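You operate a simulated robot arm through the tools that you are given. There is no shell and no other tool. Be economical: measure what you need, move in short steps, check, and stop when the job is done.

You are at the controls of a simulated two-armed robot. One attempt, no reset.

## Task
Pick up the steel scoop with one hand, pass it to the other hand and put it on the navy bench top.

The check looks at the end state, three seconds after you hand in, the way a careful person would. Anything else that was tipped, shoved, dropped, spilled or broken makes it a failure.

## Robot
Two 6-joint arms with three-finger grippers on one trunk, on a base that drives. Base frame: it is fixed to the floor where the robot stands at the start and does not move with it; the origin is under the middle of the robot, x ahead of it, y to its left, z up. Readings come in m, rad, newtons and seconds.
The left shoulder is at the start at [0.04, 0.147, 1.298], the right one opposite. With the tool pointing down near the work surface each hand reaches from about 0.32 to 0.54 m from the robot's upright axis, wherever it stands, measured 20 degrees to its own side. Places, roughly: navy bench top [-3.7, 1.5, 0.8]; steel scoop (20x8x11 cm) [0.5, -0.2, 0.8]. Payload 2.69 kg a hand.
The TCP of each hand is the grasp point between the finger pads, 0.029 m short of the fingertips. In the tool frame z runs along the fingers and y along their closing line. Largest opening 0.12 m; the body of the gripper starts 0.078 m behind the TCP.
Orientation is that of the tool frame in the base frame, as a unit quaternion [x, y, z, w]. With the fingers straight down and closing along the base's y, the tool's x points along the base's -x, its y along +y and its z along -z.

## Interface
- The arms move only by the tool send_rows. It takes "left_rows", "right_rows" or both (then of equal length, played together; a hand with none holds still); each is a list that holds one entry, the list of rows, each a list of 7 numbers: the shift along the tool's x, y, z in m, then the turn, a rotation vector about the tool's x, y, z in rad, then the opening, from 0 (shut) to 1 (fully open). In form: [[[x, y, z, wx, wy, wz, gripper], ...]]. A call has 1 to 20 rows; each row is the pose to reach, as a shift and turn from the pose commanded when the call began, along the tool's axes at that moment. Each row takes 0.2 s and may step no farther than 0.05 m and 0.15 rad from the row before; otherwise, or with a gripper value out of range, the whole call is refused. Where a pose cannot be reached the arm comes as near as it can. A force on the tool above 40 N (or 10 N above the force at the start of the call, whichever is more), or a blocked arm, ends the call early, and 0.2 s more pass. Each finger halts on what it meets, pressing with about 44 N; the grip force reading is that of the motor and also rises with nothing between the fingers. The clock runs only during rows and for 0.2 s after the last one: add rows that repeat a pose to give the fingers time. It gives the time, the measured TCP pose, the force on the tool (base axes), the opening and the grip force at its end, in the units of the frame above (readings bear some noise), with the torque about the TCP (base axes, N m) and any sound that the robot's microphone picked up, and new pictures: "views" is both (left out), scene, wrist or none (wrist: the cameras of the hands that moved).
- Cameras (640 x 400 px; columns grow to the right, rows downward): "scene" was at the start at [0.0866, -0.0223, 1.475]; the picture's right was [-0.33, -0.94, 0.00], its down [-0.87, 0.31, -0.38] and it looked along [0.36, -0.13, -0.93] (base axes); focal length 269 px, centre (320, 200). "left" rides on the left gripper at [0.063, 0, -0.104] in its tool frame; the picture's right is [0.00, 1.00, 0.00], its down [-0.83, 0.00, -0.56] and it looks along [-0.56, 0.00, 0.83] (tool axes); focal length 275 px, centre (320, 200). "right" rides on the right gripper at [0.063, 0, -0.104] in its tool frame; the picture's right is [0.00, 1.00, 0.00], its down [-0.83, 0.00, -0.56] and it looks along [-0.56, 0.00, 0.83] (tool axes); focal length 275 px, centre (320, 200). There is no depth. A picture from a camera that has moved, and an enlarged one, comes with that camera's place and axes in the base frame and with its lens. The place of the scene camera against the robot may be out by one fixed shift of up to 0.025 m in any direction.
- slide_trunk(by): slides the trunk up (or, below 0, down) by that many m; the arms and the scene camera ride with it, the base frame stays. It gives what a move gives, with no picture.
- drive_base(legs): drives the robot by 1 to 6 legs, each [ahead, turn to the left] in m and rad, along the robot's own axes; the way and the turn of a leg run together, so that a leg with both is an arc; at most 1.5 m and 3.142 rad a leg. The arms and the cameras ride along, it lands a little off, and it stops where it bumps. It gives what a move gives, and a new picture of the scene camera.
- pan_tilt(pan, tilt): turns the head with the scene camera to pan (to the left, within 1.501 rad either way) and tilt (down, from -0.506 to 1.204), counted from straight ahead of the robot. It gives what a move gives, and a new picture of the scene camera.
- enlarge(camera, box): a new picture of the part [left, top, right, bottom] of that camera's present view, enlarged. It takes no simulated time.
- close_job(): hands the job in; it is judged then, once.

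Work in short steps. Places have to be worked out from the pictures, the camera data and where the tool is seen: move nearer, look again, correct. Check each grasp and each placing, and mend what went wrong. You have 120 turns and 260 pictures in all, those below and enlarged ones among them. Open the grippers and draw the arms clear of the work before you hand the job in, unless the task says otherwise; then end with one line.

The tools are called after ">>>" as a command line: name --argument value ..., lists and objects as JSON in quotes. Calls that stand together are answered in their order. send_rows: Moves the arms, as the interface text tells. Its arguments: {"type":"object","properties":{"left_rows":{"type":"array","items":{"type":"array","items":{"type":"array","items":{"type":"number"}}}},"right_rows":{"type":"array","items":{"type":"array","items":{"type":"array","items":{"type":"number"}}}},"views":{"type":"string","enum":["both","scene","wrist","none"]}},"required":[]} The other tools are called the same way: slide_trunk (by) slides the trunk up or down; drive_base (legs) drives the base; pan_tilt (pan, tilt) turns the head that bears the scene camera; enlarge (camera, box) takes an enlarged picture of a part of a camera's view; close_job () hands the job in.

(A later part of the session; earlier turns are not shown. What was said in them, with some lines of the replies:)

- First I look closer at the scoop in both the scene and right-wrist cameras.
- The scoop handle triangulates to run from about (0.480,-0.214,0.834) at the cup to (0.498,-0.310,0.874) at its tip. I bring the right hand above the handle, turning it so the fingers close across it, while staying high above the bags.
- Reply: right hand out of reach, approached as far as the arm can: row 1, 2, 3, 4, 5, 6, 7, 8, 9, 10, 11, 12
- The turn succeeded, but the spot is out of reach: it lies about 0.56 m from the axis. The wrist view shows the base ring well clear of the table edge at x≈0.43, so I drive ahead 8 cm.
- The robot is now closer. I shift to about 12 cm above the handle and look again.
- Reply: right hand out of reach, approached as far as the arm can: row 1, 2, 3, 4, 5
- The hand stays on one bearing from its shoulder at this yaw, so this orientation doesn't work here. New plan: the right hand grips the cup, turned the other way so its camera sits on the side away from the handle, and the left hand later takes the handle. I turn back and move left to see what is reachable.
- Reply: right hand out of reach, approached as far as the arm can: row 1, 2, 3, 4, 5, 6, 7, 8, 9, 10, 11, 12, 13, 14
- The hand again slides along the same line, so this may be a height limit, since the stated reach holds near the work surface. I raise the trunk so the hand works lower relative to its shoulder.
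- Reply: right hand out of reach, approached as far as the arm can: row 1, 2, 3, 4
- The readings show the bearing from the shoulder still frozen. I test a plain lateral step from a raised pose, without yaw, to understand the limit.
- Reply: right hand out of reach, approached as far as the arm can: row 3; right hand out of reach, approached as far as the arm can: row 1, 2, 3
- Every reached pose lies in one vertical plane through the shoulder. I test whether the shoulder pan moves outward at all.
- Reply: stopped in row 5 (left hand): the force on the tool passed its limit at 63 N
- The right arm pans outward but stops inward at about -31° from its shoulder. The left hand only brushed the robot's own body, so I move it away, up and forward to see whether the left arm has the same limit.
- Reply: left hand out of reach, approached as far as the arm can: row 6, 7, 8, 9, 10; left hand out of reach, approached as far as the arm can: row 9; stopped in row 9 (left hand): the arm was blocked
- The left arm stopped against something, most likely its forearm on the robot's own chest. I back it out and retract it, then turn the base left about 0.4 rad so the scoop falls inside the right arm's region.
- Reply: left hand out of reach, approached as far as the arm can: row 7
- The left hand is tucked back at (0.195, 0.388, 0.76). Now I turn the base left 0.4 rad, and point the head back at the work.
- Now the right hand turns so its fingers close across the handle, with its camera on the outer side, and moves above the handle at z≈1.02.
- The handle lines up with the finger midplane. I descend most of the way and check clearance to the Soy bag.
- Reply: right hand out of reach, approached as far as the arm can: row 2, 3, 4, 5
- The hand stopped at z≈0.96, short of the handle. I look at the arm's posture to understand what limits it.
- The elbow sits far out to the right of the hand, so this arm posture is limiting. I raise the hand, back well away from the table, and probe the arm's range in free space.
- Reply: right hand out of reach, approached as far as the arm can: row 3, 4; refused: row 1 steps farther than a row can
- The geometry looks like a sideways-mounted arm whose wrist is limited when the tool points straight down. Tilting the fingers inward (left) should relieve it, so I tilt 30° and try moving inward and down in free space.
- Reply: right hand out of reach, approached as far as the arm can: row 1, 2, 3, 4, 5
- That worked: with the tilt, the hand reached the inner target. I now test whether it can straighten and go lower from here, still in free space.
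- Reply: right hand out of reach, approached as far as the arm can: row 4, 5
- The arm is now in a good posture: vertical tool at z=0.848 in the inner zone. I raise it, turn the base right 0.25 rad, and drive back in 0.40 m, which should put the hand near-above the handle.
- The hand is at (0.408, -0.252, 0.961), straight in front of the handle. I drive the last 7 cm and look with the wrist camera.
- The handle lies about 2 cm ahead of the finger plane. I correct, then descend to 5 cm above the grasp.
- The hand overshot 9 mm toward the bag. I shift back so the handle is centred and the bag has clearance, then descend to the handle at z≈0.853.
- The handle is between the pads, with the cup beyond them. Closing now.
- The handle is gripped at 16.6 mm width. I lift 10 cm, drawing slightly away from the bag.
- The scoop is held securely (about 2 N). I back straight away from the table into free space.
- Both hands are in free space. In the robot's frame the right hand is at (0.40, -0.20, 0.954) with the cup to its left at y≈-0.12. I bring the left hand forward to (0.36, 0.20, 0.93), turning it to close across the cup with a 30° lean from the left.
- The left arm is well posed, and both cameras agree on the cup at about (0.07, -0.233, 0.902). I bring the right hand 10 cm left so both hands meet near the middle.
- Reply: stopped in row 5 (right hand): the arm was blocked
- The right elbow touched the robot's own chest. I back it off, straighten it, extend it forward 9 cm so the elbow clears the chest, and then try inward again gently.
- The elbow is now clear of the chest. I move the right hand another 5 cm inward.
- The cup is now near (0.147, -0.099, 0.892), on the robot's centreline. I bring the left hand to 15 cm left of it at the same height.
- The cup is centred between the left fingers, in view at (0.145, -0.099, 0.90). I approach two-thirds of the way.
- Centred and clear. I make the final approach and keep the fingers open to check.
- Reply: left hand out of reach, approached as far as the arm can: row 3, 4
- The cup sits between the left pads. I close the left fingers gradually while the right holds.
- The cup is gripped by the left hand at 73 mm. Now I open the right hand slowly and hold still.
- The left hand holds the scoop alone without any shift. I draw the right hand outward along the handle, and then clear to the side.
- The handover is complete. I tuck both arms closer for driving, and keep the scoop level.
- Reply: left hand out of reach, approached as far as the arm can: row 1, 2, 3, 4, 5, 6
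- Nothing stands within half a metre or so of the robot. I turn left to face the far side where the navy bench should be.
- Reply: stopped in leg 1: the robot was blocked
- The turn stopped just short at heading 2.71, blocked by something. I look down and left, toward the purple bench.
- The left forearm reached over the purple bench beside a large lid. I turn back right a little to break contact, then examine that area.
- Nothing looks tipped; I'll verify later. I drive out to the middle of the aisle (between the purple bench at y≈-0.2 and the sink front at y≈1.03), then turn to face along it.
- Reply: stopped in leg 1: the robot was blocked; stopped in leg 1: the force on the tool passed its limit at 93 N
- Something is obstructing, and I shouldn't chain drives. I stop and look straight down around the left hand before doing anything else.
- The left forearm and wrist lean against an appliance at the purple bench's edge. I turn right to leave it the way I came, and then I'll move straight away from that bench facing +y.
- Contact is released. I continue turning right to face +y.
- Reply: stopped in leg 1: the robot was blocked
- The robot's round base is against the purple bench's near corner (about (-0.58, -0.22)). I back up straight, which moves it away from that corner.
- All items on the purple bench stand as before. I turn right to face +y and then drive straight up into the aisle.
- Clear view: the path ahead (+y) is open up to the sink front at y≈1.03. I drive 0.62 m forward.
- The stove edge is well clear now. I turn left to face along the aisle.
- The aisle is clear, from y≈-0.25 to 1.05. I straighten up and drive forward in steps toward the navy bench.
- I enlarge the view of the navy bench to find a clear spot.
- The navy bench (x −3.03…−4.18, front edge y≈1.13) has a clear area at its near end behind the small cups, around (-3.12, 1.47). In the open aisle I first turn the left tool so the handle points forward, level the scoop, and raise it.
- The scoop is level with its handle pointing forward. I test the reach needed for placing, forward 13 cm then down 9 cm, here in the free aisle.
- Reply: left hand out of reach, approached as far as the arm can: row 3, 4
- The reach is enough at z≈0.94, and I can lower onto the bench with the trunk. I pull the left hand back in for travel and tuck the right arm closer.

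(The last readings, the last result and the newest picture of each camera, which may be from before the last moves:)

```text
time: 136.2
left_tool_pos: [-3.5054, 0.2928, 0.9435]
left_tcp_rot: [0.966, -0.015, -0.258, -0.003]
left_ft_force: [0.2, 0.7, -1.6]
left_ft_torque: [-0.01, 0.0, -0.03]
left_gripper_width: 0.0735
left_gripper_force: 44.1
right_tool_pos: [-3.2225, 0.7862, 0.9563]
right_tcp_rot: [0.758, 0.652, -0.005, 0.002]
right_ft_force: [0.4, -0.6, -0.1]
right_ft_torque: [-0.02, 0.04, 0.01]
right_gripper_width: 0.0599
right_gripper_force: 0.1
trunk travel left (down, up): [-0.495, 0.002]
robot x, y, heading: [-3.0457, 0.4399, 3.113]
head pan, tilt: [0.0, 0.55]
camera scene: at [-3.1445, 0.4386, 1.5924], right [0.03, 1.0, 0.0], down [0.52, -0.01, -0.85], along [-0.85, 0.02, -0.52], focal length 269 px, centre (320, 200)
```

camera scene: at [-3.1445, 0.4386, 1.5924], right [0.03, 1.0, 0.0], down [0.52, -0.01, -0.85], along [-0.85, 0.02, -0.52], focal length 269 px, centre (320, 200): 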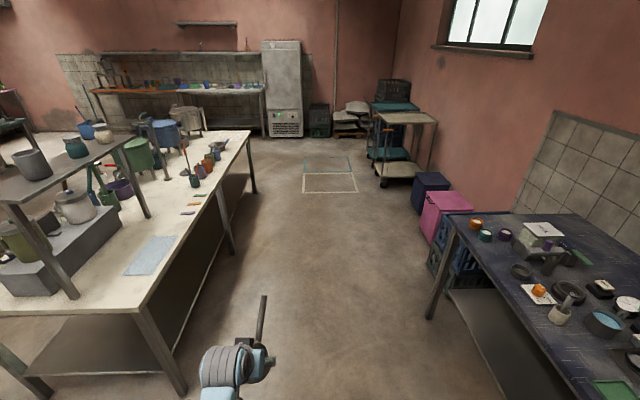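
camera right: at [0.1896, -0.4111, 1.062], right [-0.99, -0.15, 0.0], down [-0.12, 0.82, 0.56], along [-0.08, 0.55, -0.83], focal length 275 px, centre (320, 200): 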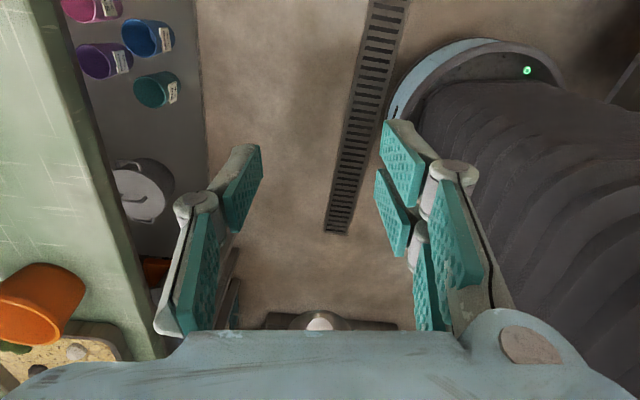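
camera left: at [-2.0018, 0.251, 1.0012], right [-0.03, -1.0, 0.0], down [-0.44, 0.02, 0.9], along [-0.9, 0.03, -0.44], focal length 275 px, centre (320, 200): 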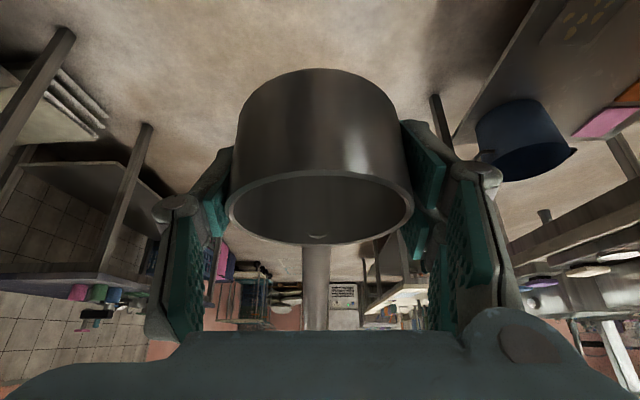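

Now at (-3.05, 0.44). I turn right to face the bench.

>>> drive_base --legs '[[0, -1.7]]'

>>> pan_tilt --pan 0.1 --tilt 0.75

```text
time: 140.8
left_tool_pos: [-3.1155, 0.916, 0.9426]
left_tcp_rot: [-0.613, 0.747, 0.165, 0.199]
left_ft_force: [0.8, -0.1, -1.9]
left_ft_torque: [-0.03, -0.02, 0.02]
left_gripper_width: 0.0731
left_gripper_force: 43.8
right_tool_pos: [-2.6766, 0.5544, 0.9573]
right_tcp_rot: [0.988, -0.157, -0.005, -0.002]
right_ft_force: [0.3, 0.4, 0.0]
right_ft_torque: [0.02, -0.01, -0.02]
right_gripper_width: 0.0601
right_gripper_force: 0.2
trunk travel left (down, up): [-0.495, 0.002]
robot x, y, heading: [-3.0467, 0.4405, 1.383]
head pan, tilt: [0.0, 0.55]
camera scene: at [-3.0143, 0.5439, 1.5924], right [0.98, -0.19, 0.0], down [-0.1, -0.51, -0.85], along [0.16, 0.84, -0.52], focal length 269 px, centre (320, 200)
```

scene: 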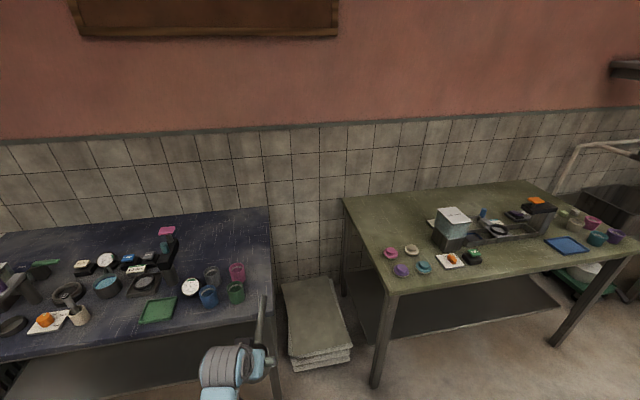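

```text
time: 141.5
left_tool_pos: [-3.1167, 0.9164, 0.9442]
left_tcp_rot: [-0.613, 0.747, 0.164, 0.199]
left_ft_force: [-0.4, 0.5, -0.7]
left_ft_torque: [-0.03, 0.02, -0.02]
left_gripper_width: 0.0731
left_gripper_force: 43.8
right_tool_pos: [-2.6772, 0.5551, 0.9566]
right_tcp_rot: [0.988, -0.157, -0.005, -0.002]
right_ft_force: [-0.7, -0.1, 0.3]
right_ft_torque: [-0.01, 0.01, 0.01]
right_gripper_width: 0.0599
right_gripper_force: 0.2
trunk travel left (down, up): [-0.495, 0.002]
robot x, y, heading: [-3.0464, 0.4393, 1.376]
head pan, tilt: [0.099, 0.75]
camera scene: at [-3.0236, 0.5382, 1.575], right [1.0, -0.09, 0.0], down [-0.06, -0.68, -0.73], along [0.07, 0.73, -0.68], focal length 269 px, centre (320, 200)
```

scene: 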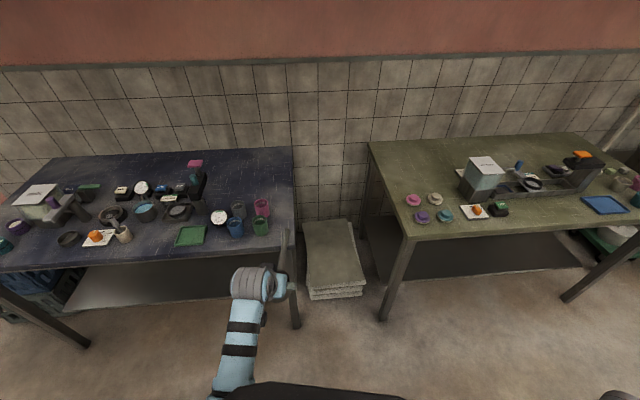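

The clear spot is confirmed: the pink and green cups sit at about (-3.18, 1.2–1.3), and the area behind/right of them is free. I raise the scoop and shift it right to pass clear of the cups, and turn slightly to heading 1.5.

>>> send_rows --left_rows '[[[-0.01, -0.015, -0.017, 0, 0, 0, 0.3], [-0.02, -0.03, -0.035, 0, 0, 0, 0.3], [-0.025, -0.05, -0.043, 0, 0, 0, 0.3], [-0.025, -0.05, -0.043, 0, 0, 0, 0.3]]]' --views "none"

>>> drive_base --legs '[[0, 0.12]]'

```text
time: 142.3
left_tool_pos: [-3.152, 0.9186, 0.9768]
left_tcp_rot: [-0.605, 0.75, 0.229, 0.136]
left_ft_force: [0.6, -0.3, -1.6]
left_ft_torque: [-0.01, 0.0, 0.03]
left_gripper_width: 0.0732
left_gripper_force: 44.0
right_tool_pos: [-2.6772, 0.5564, 0.9567]
right_tcp_rot: [0.988, -0.157, -0.005, -0.001]
right_ft_force: [0.4, 0.5, -0.6]
right_ft_torque: [0.01, 0.0, -0.01]
right_gripper_width: 0.0601
right_gripper_force: 0.1
trunk travel left (down, up): [-0.495, 0.002]
robot x, y, heading: [-3.0455, 0.4429, 1.375]
head pan, tilt: [0.099, 0.75]
stopped in row 3 (left hand): the arm was blocked; the commanded pose is now the measured one
```

```text
time: 143.3
left_tool_pos: [-3.2086, 0.9001, 0.9767]
left_tcp_rot: [-0.65, 0.712, 0.236, 0.121]
left_ft_force: [-0.7, -0.3, -2.4]
left_ft_torque: [-0.06, 0.05, -0.02]
left_gripper_width: 0.0731
left_gripper_force: 44.3
right_tool_pos: [-2.6927, 0.5996, 0.9562]
right_tcp_rot: [0.995, -0.097, -0.006, -0.001]
right_ft_force: [0.6, -0.3, 0.2]
right_ft_torque: [0.0, -0.03, 0.0]
right_gripper_width: 0.06
right_gripper_force: 0.2
trunk travel left (down, up): [-0.495, 0.002]
robot x, y, heading: [-3.0488, 0.4349, 1.498]
head pan, tilt: [0.099, 0.75]
camera scene: at [-3.0347, 0.5378, 1.575], right [1.0, 0.03, 0.0], down [0.02, -0.68, -0.73], along [-0.02, 0.73, -0.68], focal length 269 px, centre (320, 200)
```

scene: 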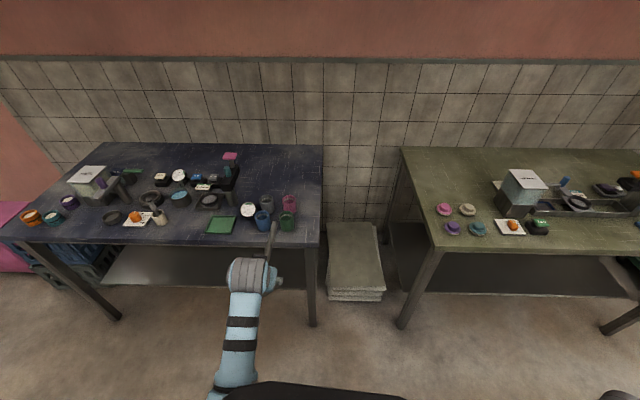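

The elbow touched the chest again, which tilted the scoop a bit. I move out, re-level it, then extend forward where the elbow is free.

>>> send_rows --left_rows '[[[0.003, 0.01, 0.006, 0.05, -0.005, -0.02, 0.3], [0.006, 0.015, 0.012, 0.11, -0.011, -0.042, 0.3], [0.0125, 0.015, 0.02, 0.1704, -0.0173, -0.0635, 0.3], [-0.0225, 0.015, 0.04, 0.1704, -0.0173, -0.0635, 0.3], [-0.0575, 0.01, 0.06, 0.1704, -0.0173, -0.0635, 0.3], [-0.0925, 0, 0.08, 0.1704, -0.0173, -0.0635, 0.3], [-0.0925, 0, 0.08, 0.1704, -0.0173, -0.0635, 0.3]]]'

```text
time: 144.9
left_tool_pos: [-3.2115, 1.0219, 0.9531]
left_tcp_rot: [-0.658, 0.707, 0.177, 0.189]
left_ft_force: [-1.1, 0.0, -1.0]
left_ft_torque: [-0.06, 0.01, -0.01]
left_gripper_width: 0.0732
left_gripper_force: 43.8
right_tool_pos: [-2.6943, 0.5991, 0.9571]
right_tcp_rot: [0.995, -0.096, -0.005, -0.001]
right_ft_force: [0.1, -0.4, -0.1]
right_ft_torque: [0.02, 0.0, 0.01]
right_gripper_width: 0.0601
right_gripper_force: 0.0
trunk travel left (down, up): [-0.495, 0.002]
robot x, y, heading: [-3.0507, 0.4352, 1.501]
head pan, tilt: [0.099, 0.75]
camera scene: at [-3.0364, 0.5384, 1.575], right [1.0, 0.03, 0.0], down [0.02, -0.68, -0.73], along [-0.02, 0.73, -0.68], focal length 269 px, centre (320, 200)
camera left: at [-3.2192, 0.9145, 1.0105], right [-1.0, 0.08, 0.0], down [0.04, 0.44, 0.9], along [0.07, 0.89, -0.44], focal length 275 px, centre (320, 200)
```

scene: 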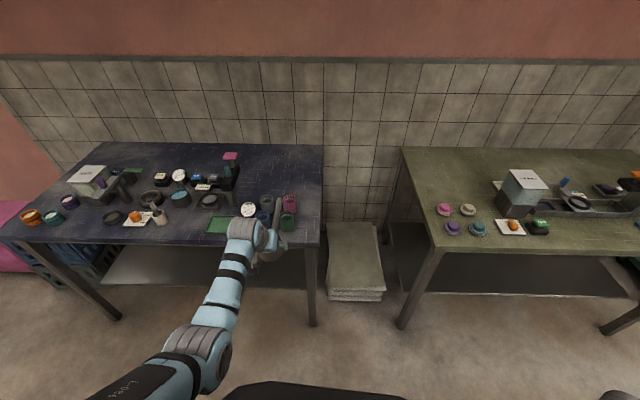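
left: 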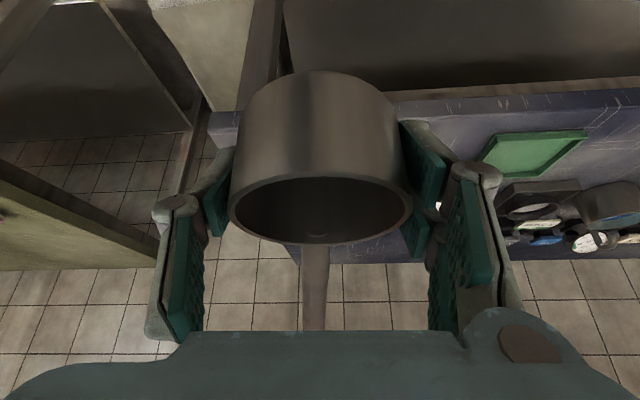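

Level again, with the elbow clear. I shift 8 cm right so the path avoids the small cups, and raise a little.

>>> send_rows --left_rows '[[[-0.004, -0.02, -0.006, 0, 0, 0, 0.3], [-0.008, -0.045, -0.012, 0, 0, 0, 0.3], [-0.01, -0.07, -0.0173, 0, 0, 0, 0.3], [-0.01, -0.085, -0.0173, 0, 0, 0, 0.3], [-0.01, -0.085, -0.0173, 0, 0, 0, 0.3]]]' --views "none"

>>> pan_tilt --pan 0.2 --tilt 0.9

```text
time: 146.1
left_tool_pos: [-3.1258, 1.0155, 0.9708]
left_tcp_rot: [-0.658, 0.707, 0.176, 0.189]
left_ft_force: [-0.5, -0.4, -1.6]
left_ft_torque: [-0.03, -0.02, 0.0]
left_gripper_width: 0.0733
left_gripper_force: 44.1
right_tool_pos: [-2.6938, 0.6009, 0.957]
right_tcp_rot: [0.995, -0.097, -0.005, -0.002]
right_ft_force: [0.0, 0.0, 0.4]
right_ft_torque: [0.0, 0.0, 0.02]
right_gripper_width: 0.0603
right_gripper_force: 0.0
trunk travel left (down, up): [-0.495, 0.002]
robot x, y, heading: [-3.0479, 0.4371, 1.495]
head pan, tilt: [0.099, 0.75]
```

```text
time: 146.8
left_tool_pos: [-3.1259, 1.0146, 0.9709]
left_tcp_rot: [-0.658, 0.707, 0.177, 0.189]
left_ft_force: [-0.5, 0.9, -1.6]
left_ft_torque: [-0.07, 0.02, -0.01]
left_gripper_width: 0.0733
left_gripper_force: 43.5
right_tool_pos: [-2.6944, 0.5992, 0.9562]
right_tcp_rot: [0.995, -0.098, -0.005, -0.002]
right_ft_force: [-0.6, 0.1, 0.1]
right_ft_torque: [0.03, 0.02, -0.02]
right_gripper_width: 0.0599
right_gripper_force: 0.0
trunk travel left (down, up): [-0.495, 0.002]
robot x, y, heading: [-3.0456, 0.4373, 1.501]
head pan, tilt: [0.201, 0.901]
camera scene: at [-3.0437, 0.5309, 1.5631], right [0.99, 0.13, 0.0], down [0.1, -0.78, -0.62], along [-0.08, 0.62, -0.78], focal length 269 px, centre (320, 200)
```

scene: 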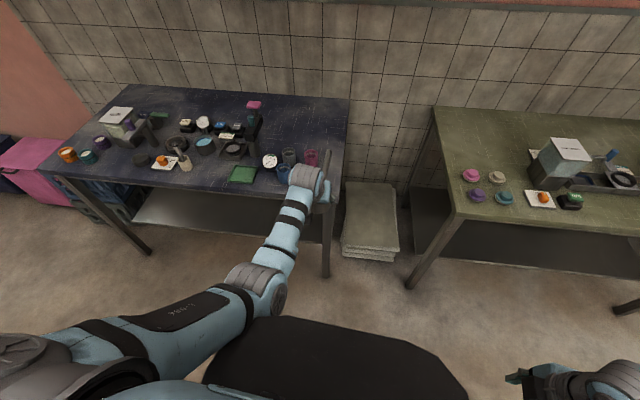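

The height is 0.971, with a clear lane along x≈-3.12. I drive forward 0.40 m.

>>> drive_base --legs '[[0.4, 0]]'

>>> enlarge --camera "left" --box '[0, 0, 640, 400]'

```text
time: 149.3
left_tool_pos: [-3.0954, 1.4154, 0.9729]
left_tcp_rot: [-0.656, 0.709, 0.177, 0.192]
left_ft_force: [-0.7, -0.2, -1.4]
left_ft_torque: [-0.04, 0.01, 0.0]
left_gripper_width: 0.073
left_gripper_force: 43.8
right_tool_pos: [-2.6654, 0.9968, 0.9567]
right_tcp_rot: [0.995, -0.098, -0.005, -0.003]
right_ft_force: [0.5, -0.2, 0.1]
right_ft_torque: [0.05, -0.02, 0.0]
right_gripper_width: 0.06
right_gripper_force: 0.1
trunk travel left (down, up): [-0.495, 0.002]
robot x, y, heading: [-3.0187, 0.837, 1.498]
head pan, tilt: [0.201, 0.901]
camera scene: at [-3.015, 0.9281, 1.5633], right [0.99, 0.13, 0.0], down [0.1, -0.78, -0.62], along [-0.08, 0.62, -0.78], focal length 269 px, centre (320, 200)
```

scene: 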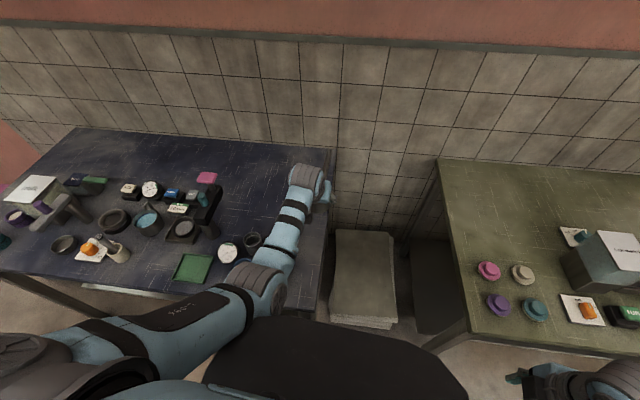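

```text
1.00 times, centred on (320, 200) of left (not enlarged: the box is as wide or as high as the picture)
camera zoom: at [-3.1037, 1.308, 1.0306], right [-1.0, 0.08, 0.0], down [0.04, 0.44, 0.9], along [0.07, 0.9, -0.44], focal length 275 px, centre (320, 200)
```

zoom: 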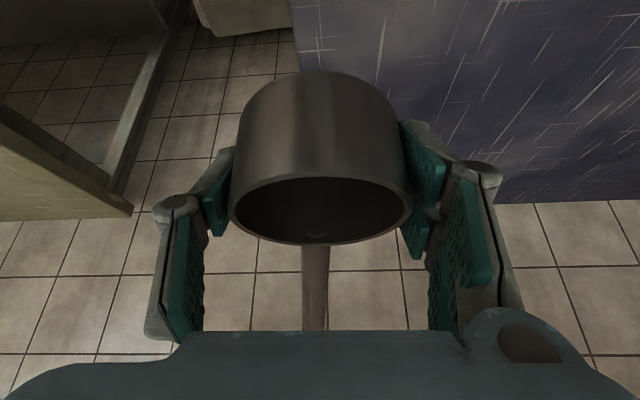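

The bench's near edge is at x≈-3.06. I move the scoop 6 cm left and 3 cm further in, so it will rest well inside.

>>> send_rows --left_rows '[[[-0.013, 0.02, 0.0075, 0, 0, 0, 0.3], [-0.026, 0.04, 0.015, 0, 0, 0, 0.3], [-0.026, 0.06, 0.015, 0, 0, 0, 0.3], [-0.026, 0.06, 0.015, 0, 0, 0, 0.3]]]'

```text
time: 150.3
left_tool_pos: [-3.1516, 1.4512, 0.971]
left_tcp_rot: [-0.657, 0.708, 0.176, 0.19]
left_ft_force: [-0.5, -0.9, -0.8]
left_ft_torque: [-0.03, 0.03, 0.02]
left_gripper_width: 0.0729
left_gripper_force: 43.8
right_tool_pos: [-2.6651, 0.9989, 0.9563]
right_tcp_rot: [0.995, -0.098, -0.005, -0.001]
right_ft_force: [0.6, -0.6, -0.6]
right_ft_torque: [0.01, -0.01, 0.01]
right_gripper_width: 0.0602
right_gripper_force: 0.0
trunk travel left (down, up): [-0.495, 0.002]
robot x, y, heading: [-3.0207, 0.8403, 1.501]
head pan, tilt: [0.201, 0.901]
camera scene: at [-3.0146, 0.9317, 1.5631], right [0.99, 0.13, 0.0], down [0.1, -0.78, -0.62], along [-0.08, 0.62, -0.78], focal length 269 px, centre (320, 200)
camera left: at [-3.1601, 1.3449, 1.0294], right [-1.0, 0.08, 0.0], down [0.04, 0.44, 0.9], along [0.07, 0.89, -0.44], focal length 275 px, centre (320, 200)
```

scene: 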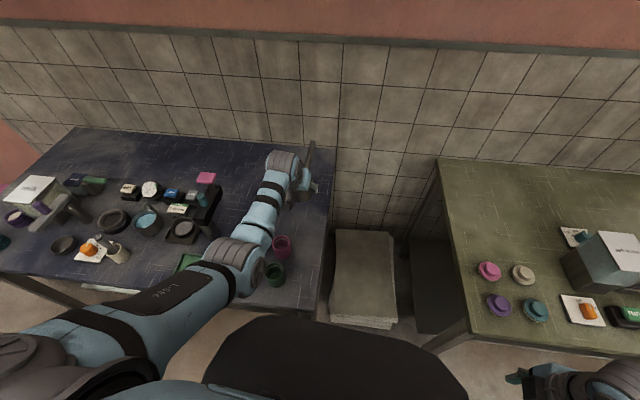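
left: 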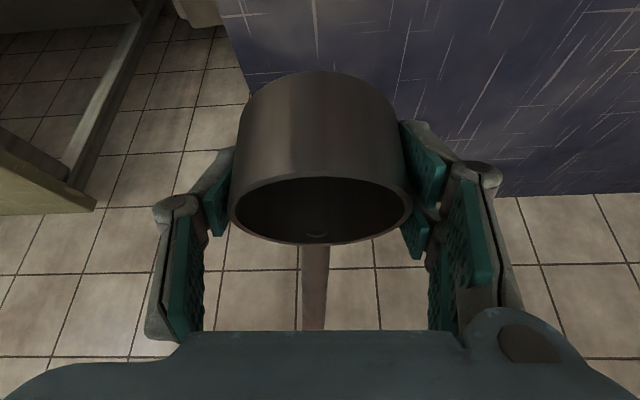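

Well placed above the free area. I lower 8 cm with the trunk.

>>> slide_trunk --by -0.08

>>> pan_tilt --pan 0.25 --tilt 0.85

>>> enlarge --camera "left" --box '[0, 0, 640, 400]'

```text
time: 151.4
left_tool_pos: [-3.1518, 1.4519, 0.8918]
left_tcp_rot: [-0.656, 0.709, 0.176, 0.19]
left_ft_force: [0.3, 0.5, -1.0]
left_ft_torque: [-0.06, 0.0, 0.0]
left_gripper_width: 0.073
left_gripper_force: 44.4
right_tool_pos: [-2.6657, 0.9992, 0.8767]
right_tcp_rot: [0.995, -0.098, -0.006, -0.002]
right_ft_force: [0.5, 0.2, 0.2]
right_ft_torque: [-0.05, 0.03, -0.03]
right_gripper_width: 0.06
right_gripper_force: 0.1
trunk travel left (down, up): [-0.415, 0.082]
robot x, y, heading: [-3.0206, 0.8423, 1.499]
head pan, tilt: [0.201, 0.901]
```

```text
time: 152.1
left_tool_pos: [-3.1516, 1.4503, 0.8918]
left_tcp_rot: [-0.656, 0.709, 0.176, 0.19]
left_ft_force: [0.4, -0.7, -1.9]
left_ft_torque: [-0.05, 0.01, 0.02]
left_gripper_width: 0.0731
left_gripper_force: 44.3
right_tool_pos: [-2.6651, 0.9986, 0.8771]
right_tcp_rot: [0.995, -0.099, -0.004, -0.002]
right_ft_force: [0.0, 0.3, 0.5]
right_ft_torque: [0.03, 0.0, -0.02]
right_gripper_width: 0.06
right_gripper_force: 0.0
trunk travel left (down, up): [-0.415, 0.082]
robot x, y, heading: [-3.019, 0.8407, 1.492]
head pan, tilt: [0.25, 0.85]
camera scene: at [-3.019, 0.9336, 1.4875], right [0.98, 0.18, 0.0], down [0.13, -0.74, -0.66], along [-0.12, 0.65, -0.75], focal length 269 px, centre (320, 200)
```

scene: 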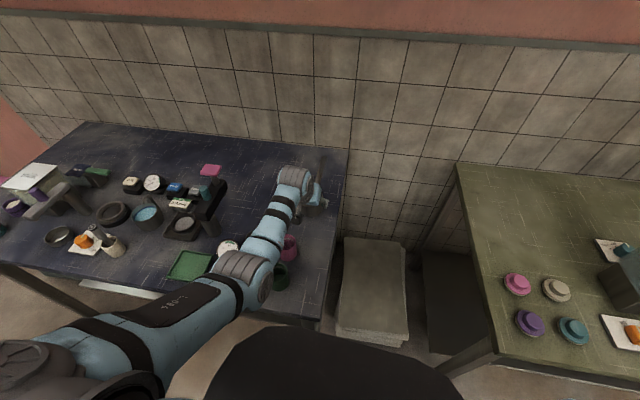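

```text
1.00 times, centred on (320, 200) of left (not enlarged: the box is as wide or as high as the picture)
camera zoom: at [-3.1602, 1.3447, 0.9499], right [-1.0, 0.08, 0.0], down [0.04, 0.44, 0.9], along [0.07, 0.89, -0.44], focal length 275 px, centre (320, 200)
```

zoom: 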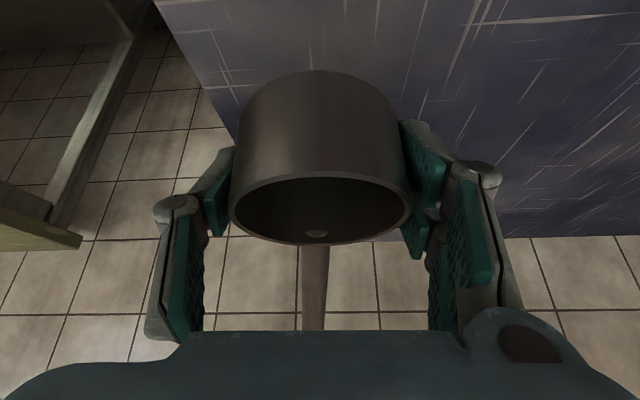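

The bench top appears at z≈0.78–0.80, and the cup bottom is about 4 cm below the TCP (now 0.892). I lower by 3 cm with the arm and check force.

>>> send_rows --left_rows '[[[0.005, 0, 0.0087, 0, 0, 0, 0.3], [0.01, 0, 0.0173, 0, 0, 0, 0.3], [0.015, 0, 0.026, 0, 0, 0, 0.3]]]' --views "wrist"

```text
time: 152.9
left_tool_pos: [-3.1512, 1.4507, 0.8621]
left_tcp_rot: [-0.656, 0.709, 0.176, 0.189]
left_ft_force: [0.9, 0.2, -1.1]
left_ft_torque: [-0.04, -0.02, 0.0]
left_gripper_width: 0.0732
left_gripper_force: 43.6
right_tool_pos: [-2.6646, 0.9986, 0.8767]
right_tcp_rot: [0.995, -0.098, -0.006, -0.001]
right_ft_force: [0.2, 0.1, -0.2]
right_ft_torque: [0.01, -0.02, -0.02]
right_gripper_width: 0.06
right_gripper_force: 0.0
trunk travel left (down, up): [-0.415, 0.082]
robot x, y, heading: [-3.0213, 0.8396, 1.496]
head pan, tilt: [0.25, 0.85]
camera left: at [-3.1603, 1.3445, 0.9203], right [-1.0, 0.08, 0.0], down [0.04, 0.44, 0.9], along [0.07, 0.89, -0.44], focal length 275 px, centre (320, 200)
```

left: 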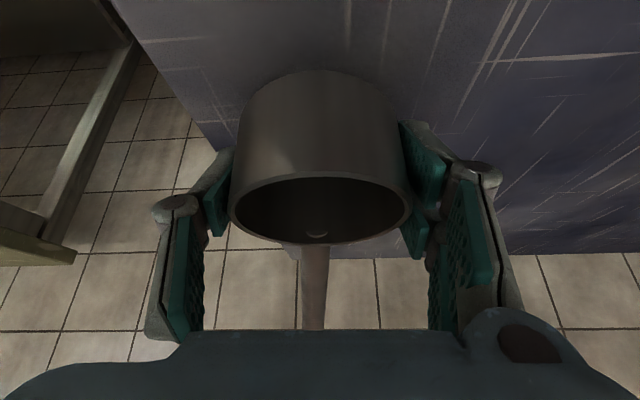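

No contact yet. Another 2.5 cm in small steps.

>>> send_rows --left_rows '[[[0.004, 0, 0.007, 0, 0, 0, 0.3], [0.008, 0, 0.014, 0, 0, 0, 0.3], [0.0125, 0, 0.0217, 0, 0, 0, 0.3]]]' --views "wrist"

```text
time: 153.7
left_tool_pos: [-3.153, 1.4521, 0.8378]
left_tcp_rot: [-0.656, 0.708, 0.178, 0.191]
left_ft_force: [0.3, 2.3, 4.6]
left_ft_torque: [-0.01, 0.18, -0.07]
left_gripper_width: 0.0731
left_gripper_force: 43.9
right_tool_pos: [-2.6656, 0.9969, 0.8776]
right_tcp_rot: [0.995, -0.099, -0.005, -0.001]
right_ft_force: [0.1, -0.3, -0.4]
right_ft_torque: [0.01, 0.0, 0.01]
right_gripper_width: 0.0598
right_gripper_force: 0.0
trunk travel left (down, up): [-0.415, 0.082]
robot x, y, heading: [-3.0212, 0.8393, 1.499]
head pan, tilt: [0.25, 0.85]
camera left: at [-3.1608, 1.3442, 0.8961], right [-1.0, 0.08, 0.0], down [0.04, 0.44, 0.9], along [0.07, 0.9, -0.44], focal length 275 px, centre (320, 200)
```

left: 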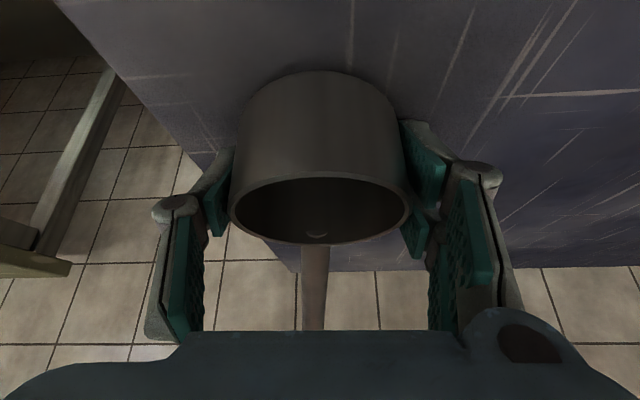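

Contact: about 6 N upward at TCP 0.838, so the cup stands on the bench. I open the fingers slowly.

>>> send_rows --left_rows '[[[0, 0, 0, 0, 0, 0, 0.6], [0, 0, 0, 0, 0, 0, 0.65], [0, 0, 0, 0, 0, 0, 0.72], [0, 0, 0, 0, 0, 0, 0.8], [0, 0, 0, 0, 0, 0, 0.9], [0, 0, 0, 0, 0, 0, 0.9]]]'

```text
time: 155.1
left_tool_pos: [-3.153, 1.4498, 0.8364]
left_tcp_rot: [-0.656, 0.709, 0.176, 0.19]
left_ft_force: [0.2, 0.1, -0.7]
left_ft_torque: [-0.01, 0.0, -0.01]
left_gripper_width: 0.108
left_gripper_force: 0.0
right_tool_pos: [-2.6644, 0.9985, 0.8767]
right_tcp_rot: [0.995, -0.098, -0.005, -0.001]
right_ft_force: [-0.8, -0.2, -0.2]
right_ft_torque: [0.0, 0.01, -0.01]
right_gripper_width: 0.0597
right_gripper_force: 0.1
trunk travel left (down, up): [-0.415, 0.082]
robot x, y, heading: [-3.0177, 0.8392, 1.5]
head pan, tilt: [0.25, 0.85]
camera scene: at [-3.0189, 0.9331, 1.4875], right [0.98, 0.18, 0.0], down [0.13, -0.74, -0.66], along [-0.12, 0.65, -0.75], focal length 269 px, centre (320, 200)
camera left: at [-3.1609, 1.3441, 0.8951], right [-1.0, 0.08, 0.0], down [0.04, 0.44, 0.9], along [0.07, 0.89, -0.44], focal length 275 px, centre (320, 200)
```

scene: 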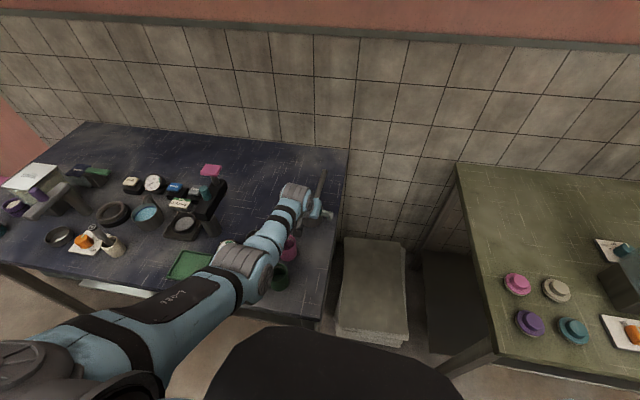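
left: 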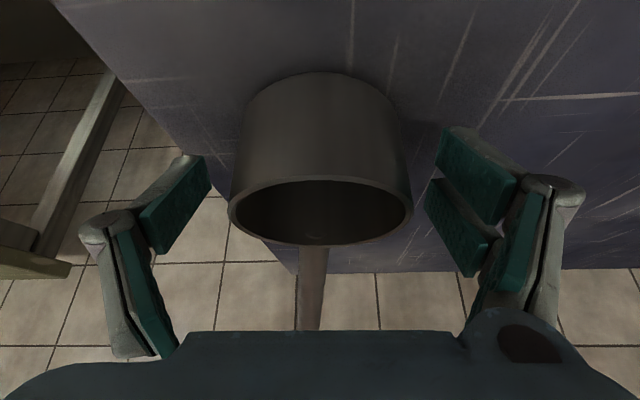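

The fingers are clear on both sides and the scoop stands. I withdraw straight up with the trunk, then look.

>>> slide_trunk --by 0.08

>>> enlarge --camera "left" --box '[0, 0, 640, 400]'

```text
time: 156.2
left_tool_pos: [-3.1529, 1.4511, 0.9159]
left_tcp_rot: [-0.657, 0.709, 0.176, 0.19]
left_ft_force: [0.1, -0.9, 0.2]
left_ft_torque: [-0.01, -0.01, -0.02]
left_gripper_width: 0.1079
left_gripper_force: 0.0
right_tool_pos: [-2.666, 0.9987, 0.9571]
right_tcp_rot: [0.995, -0.098, -0.006, -0.001]
right_ft_force: [0.5, -0.3, -0.6]
right_ft_torque: [-0.02, 0.01, -0.02]
right_gripper_width: 0.0601
right_gripper_force: 0.1
trunk travel left (down, up): [-0.495, 0.002]
robot x, y, heading: [-3.0225, 0.8397, 1.494]
head pan, tilt: [0.25, 0.85]
```

```text
1.00 times, centred on (320, 200) of left (not enlarged: the box is as wide or as high as the picture)
camera zoom: at [-3.1609, 1.344, 0.9749], right [-1.0, 0.08, 0.0], down [0.04, 0.44, 0.9], along [0.07, 0.89, -0.44], focal length 275 px, centre (320, 200)
```

zoom: 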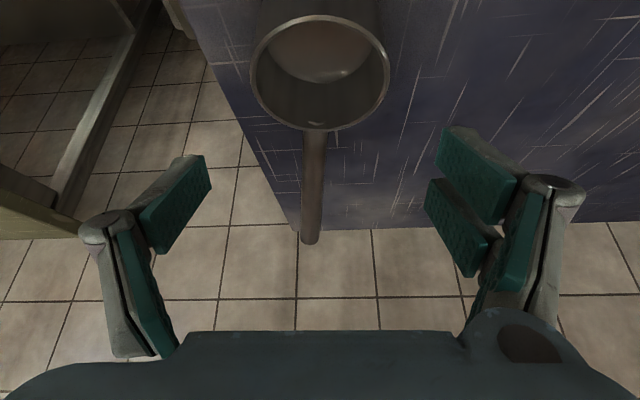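

The scoop stands upright on the navy bench. I raise the hand a little more and back the robot away.

>>> send_rows --left_rows '[[[-0.01, 0, -0.0173, 0, 0, 0, 0.8], [-0.02, 0, -0.035, 0, 0, 0, 0.6], [-0.025, 0, -0.0433, 0, 0, 0, 0.5], [-0.025, 0, -0.0433, 0, 0, 0, 0.5]]]' --views "scene"

>>> drive_base --legs '[[-0.4, 0]]'

>>> pan_tilt --pan 0.15 --tilt 0.7

>>> enlarge --camera "scene" --box '[160, 80, 420, 260]'

```text
time: 157.2
left_tool_pos: [-3.1516, 1.4523, 0.9648]
left_tcp_rot: [-0.657, 0.708, 0.177, 0.19]
left_ft_force: [-0.4, 0.1, -0.1]
left_ft_torque: [0.0, -0.02, 0.02]
left_gripper_width: 0.0602
left_gripper_force: 0.1
right_tool_pos: [-2.6652, 0.9981, 0.9566]
right_tcp_rot: [0.995, -0.099, -0.005, -0.001]
right_ft_force: [0.9, 0.0, -0.2]
right_ft_torque: [-0.01, 0.0, 0.03]
right_gripper_width: 0.06
right_gripper_force: 0.0
trunk travel left (down, up): [-0.495, 0.002]
robot x, y, heading: [-3.0159, 0.8346, 1.495]
head pan, tilt: [0.25, 0.85]
camera scene: at [-3.019, 0.9334, 1.567], right [0.98, 0.18, 0.0], down [0.13, -0.74, -0.66], along [-0.12, 0.65, -0.75], focal length 269 px, centre (320, 200)
```

scene: 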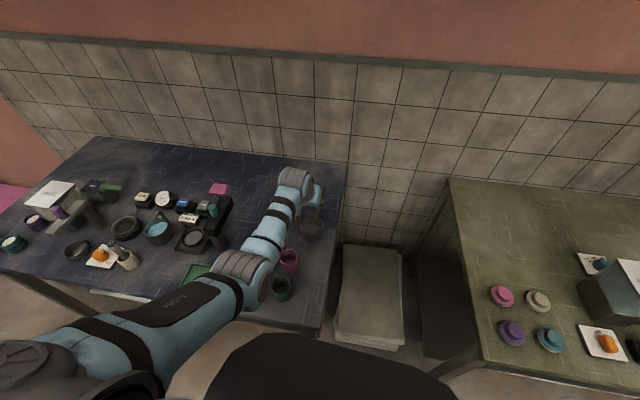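

```text
time: 159.7
left_tool_pos: [-3.1812, 1.0623, 0.9624]
left_tcp_rot: [-0.657, 0.708, 0.176, 0.19]
left_ft_force: [0.0, 0.1, -0.9]
left_ft_torque: [0.02, 0.03, 0.0]
left_gripper_width: 0.0599
left_gripper_force: 0.1
right_tool_pos: [-2.6936, 0.6098, 0.9553]
right_tcp_rot: [0.995, -0.097, -0.005, -0.001]
right_ft_force: [0.4, -0.1, -0.3]
right_ft_torque: [-0.04, 0.0, 0.01]
right_gripper_width: 0.0599
right_gripper_force: 0.1
trunk travel left (down, up): [-0.495, 0.002]
robot x, y, heading: [-3.0486, 0.4479, 1.498]
head pan, tilt: [0.25, 0.85]
camera scene: at [-3.047, 0.5456, 1.5667], right [0.98, 0.18, 0.0], down [0.13, -0.74, -0.66], along [-0.12, 0.65, -0.75], focal length 269 px, centre (320, 200)
```

scene: 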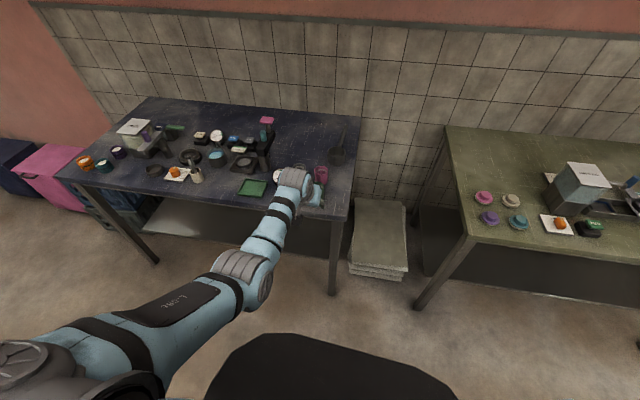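

```text
time: 160.4
left_tool_pos: [-3.1811, 1.0604, 0.9646]
left_tcp_rot: [-0.657, 0.708, 0.176, 0.189]
left_ft_force: [-0.2, 0.0, -0.5]
left_ft_torque: [-0.01, 0.06, -0.04]
left_gripper_width: 0.0602
left_gripper_force: 0.0
right_tool_pos: [-2.6938, 0.6085, 0.9564]
right_tcp_rot: [0.995, -0.097, -0.006, -0.001]
right_ft_force: [-0.3, 0.9, 0.4]
right_ft_torque: [0.02, 0.0, 0.03]
right_gripper_width: 0.0599
right_gripper_force: 0.1
trunk travel left (down, up): [-0.495, 0.002]
robot x, y, heading: [-3.0446, 0.4509, 1.497]
head pan, tilt: [0.15, 0.7]
camera scene: at [-3.04, 0.5507, 1.5791], right [1.0, 0.08, 0.0], down [0.05, -0.64, -0.76], along [-0.06, 0.76, -0.65], focal length 269 px, centre (320, 200)
```

scene: 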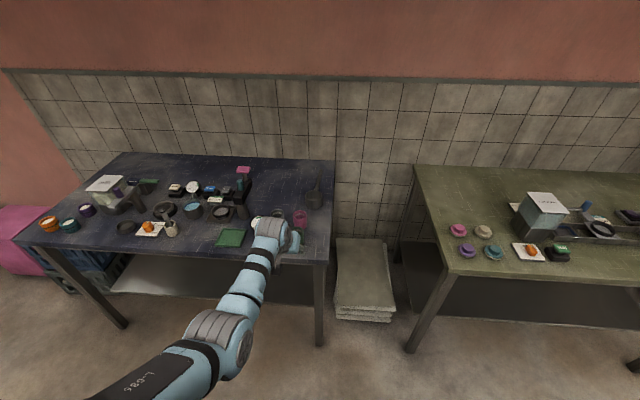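

```text
2.22 times, centred on (290, 170) of scene
camera zoom: at [-3.04, 0.5507, 1.5791], right [1.0, 0.08, 0.0], down [0.05, -0.64, -0.76], along [-0.06, 0.76, -0.65], focal length 598 px, centre (387, 267)
```

zoom: 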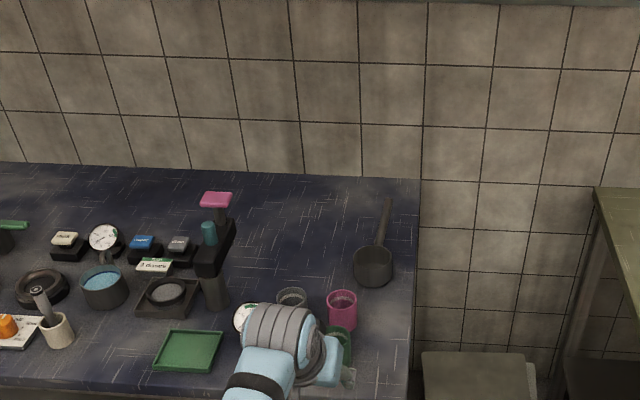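

The scoop stands upright on the navy bench and every neighbouring item is undisturbed. I open both grippers and back off slightly more before handing in.

>>> drive_base --legs '[[-0.1, 0]]'

>>> send_rows --left_rows '[[[0, 0, 0, 0, 0, 0, 0.8], [0, 0, 0, 0, 0, 0, 1], [0, 0, 0, 0, 0, 0, 1]]]' --right_rows '[[[0, 0, 0, 0, 0, 0, 0.8], [0, 0, 0, 0, 0, 0, 1], [0, 0, 0, 0, 0, 0, 1]]]' --views "scene"

```text
time: 161.5
left_tool_pos: [-3.1892, 0.968, 0.9597]
left_tcp_rot: [-0.659, 0.707, 0.174, 0.187]
left_ft_force: [0.7, 1.0, -1.7]
left_ft_torque: [0.0, 0.01, -0.03]
left_gripper_width: 0.0599
left_gripper_force: 0.0
right_tool_pos: [-2.7002, 0.5164, 0.9559]
right_tcp_rot: [0.995, -0.096, -0.005, 0.002]
right_ft_force: [0.0, 1.5, 0.6]
right_ft_torque: [-0.06, -0.03, 0.02]
right_gripper_width: 0.0599
right_gripper_force: 0.0
trunk travel left (down, up): [-0.495, 0.002]
robot x, y, heading: [-3.0572, 0.3475, 1.503]
head pan, tilt: [0.15, 0.7]
camera scene: at [-3.0464, 0.4616, 1.5785], right [1.0, 0.08, 0.0], down [0.05, -0.65, -0.76], along [-0.06, 0.76, -0.65], focal length 269 px, centre (320, 200)
```

scene: 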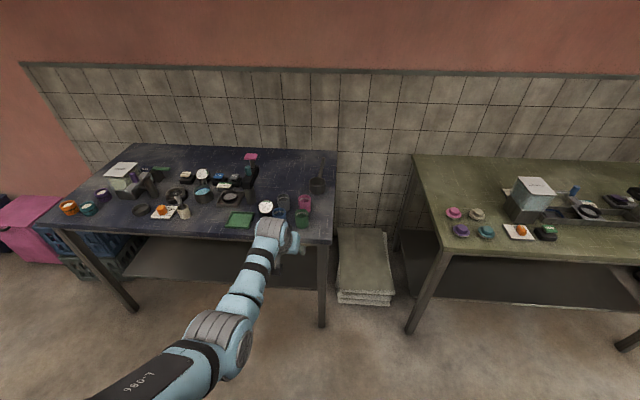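

```text
time: 162.3
left_tool_pos: [-3.1897, 0.9614, 0.9654]
left_tcp_rot: [-0.658, 0.707, 0.177, 0.19]
left_ft_force: [-0.3, 0.0, -0.4]
left_ft_torque: [0.03, -0.01, -0.03]
left_gripper_width: 0.1201
left_gripper_force: 0.1
right_tool_pos: [-2.7003, 0.5102, 0.9566]
right_tcp_rot: [0.995, -0.096, -0.004, -0.002]
right_ft_force: [-0.1, -1.2, 0.4]
right_ft_torque: [0.03, 0.0, 0.0]
right_gripper_width: 0.1199
right_gripper_force: 0.1
trunk travel left (down, up): [-0.495, 0.002]
robot x, y, heading: [-3.0509, 0.3516, 1.501]
head pan, tilt: [0.15, 0.7]
camera scene: at [-3.0471, 0.4512, 1.5793], right [1.0, 0.08, 0.0], down [0.05, -0.64, -0.77], along [-0.06, 0.76, -0.64], focal length 269 px, centre (320, 200)
```

scene: 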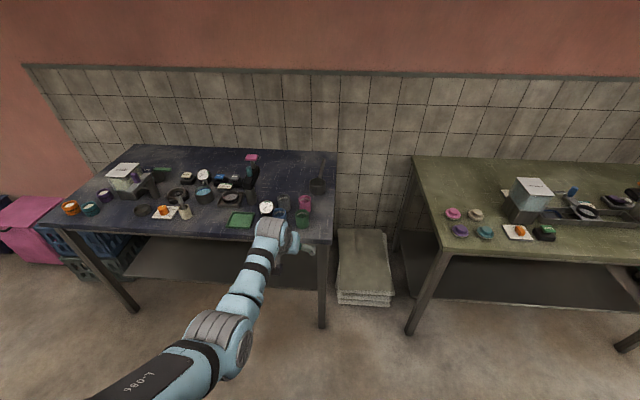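

The scoop rests on the navy bench, both grippers are open and the arms are clear of the work. I hand in.

>>> close_job

```text
The job is handed in.
```

The steel scoop was picked up with the right hand, passed to the left, and now stands upright on the navy bench; on the way the robot bumped the purple bench several times, and in the pictures nothing on it looked moved or tipped.
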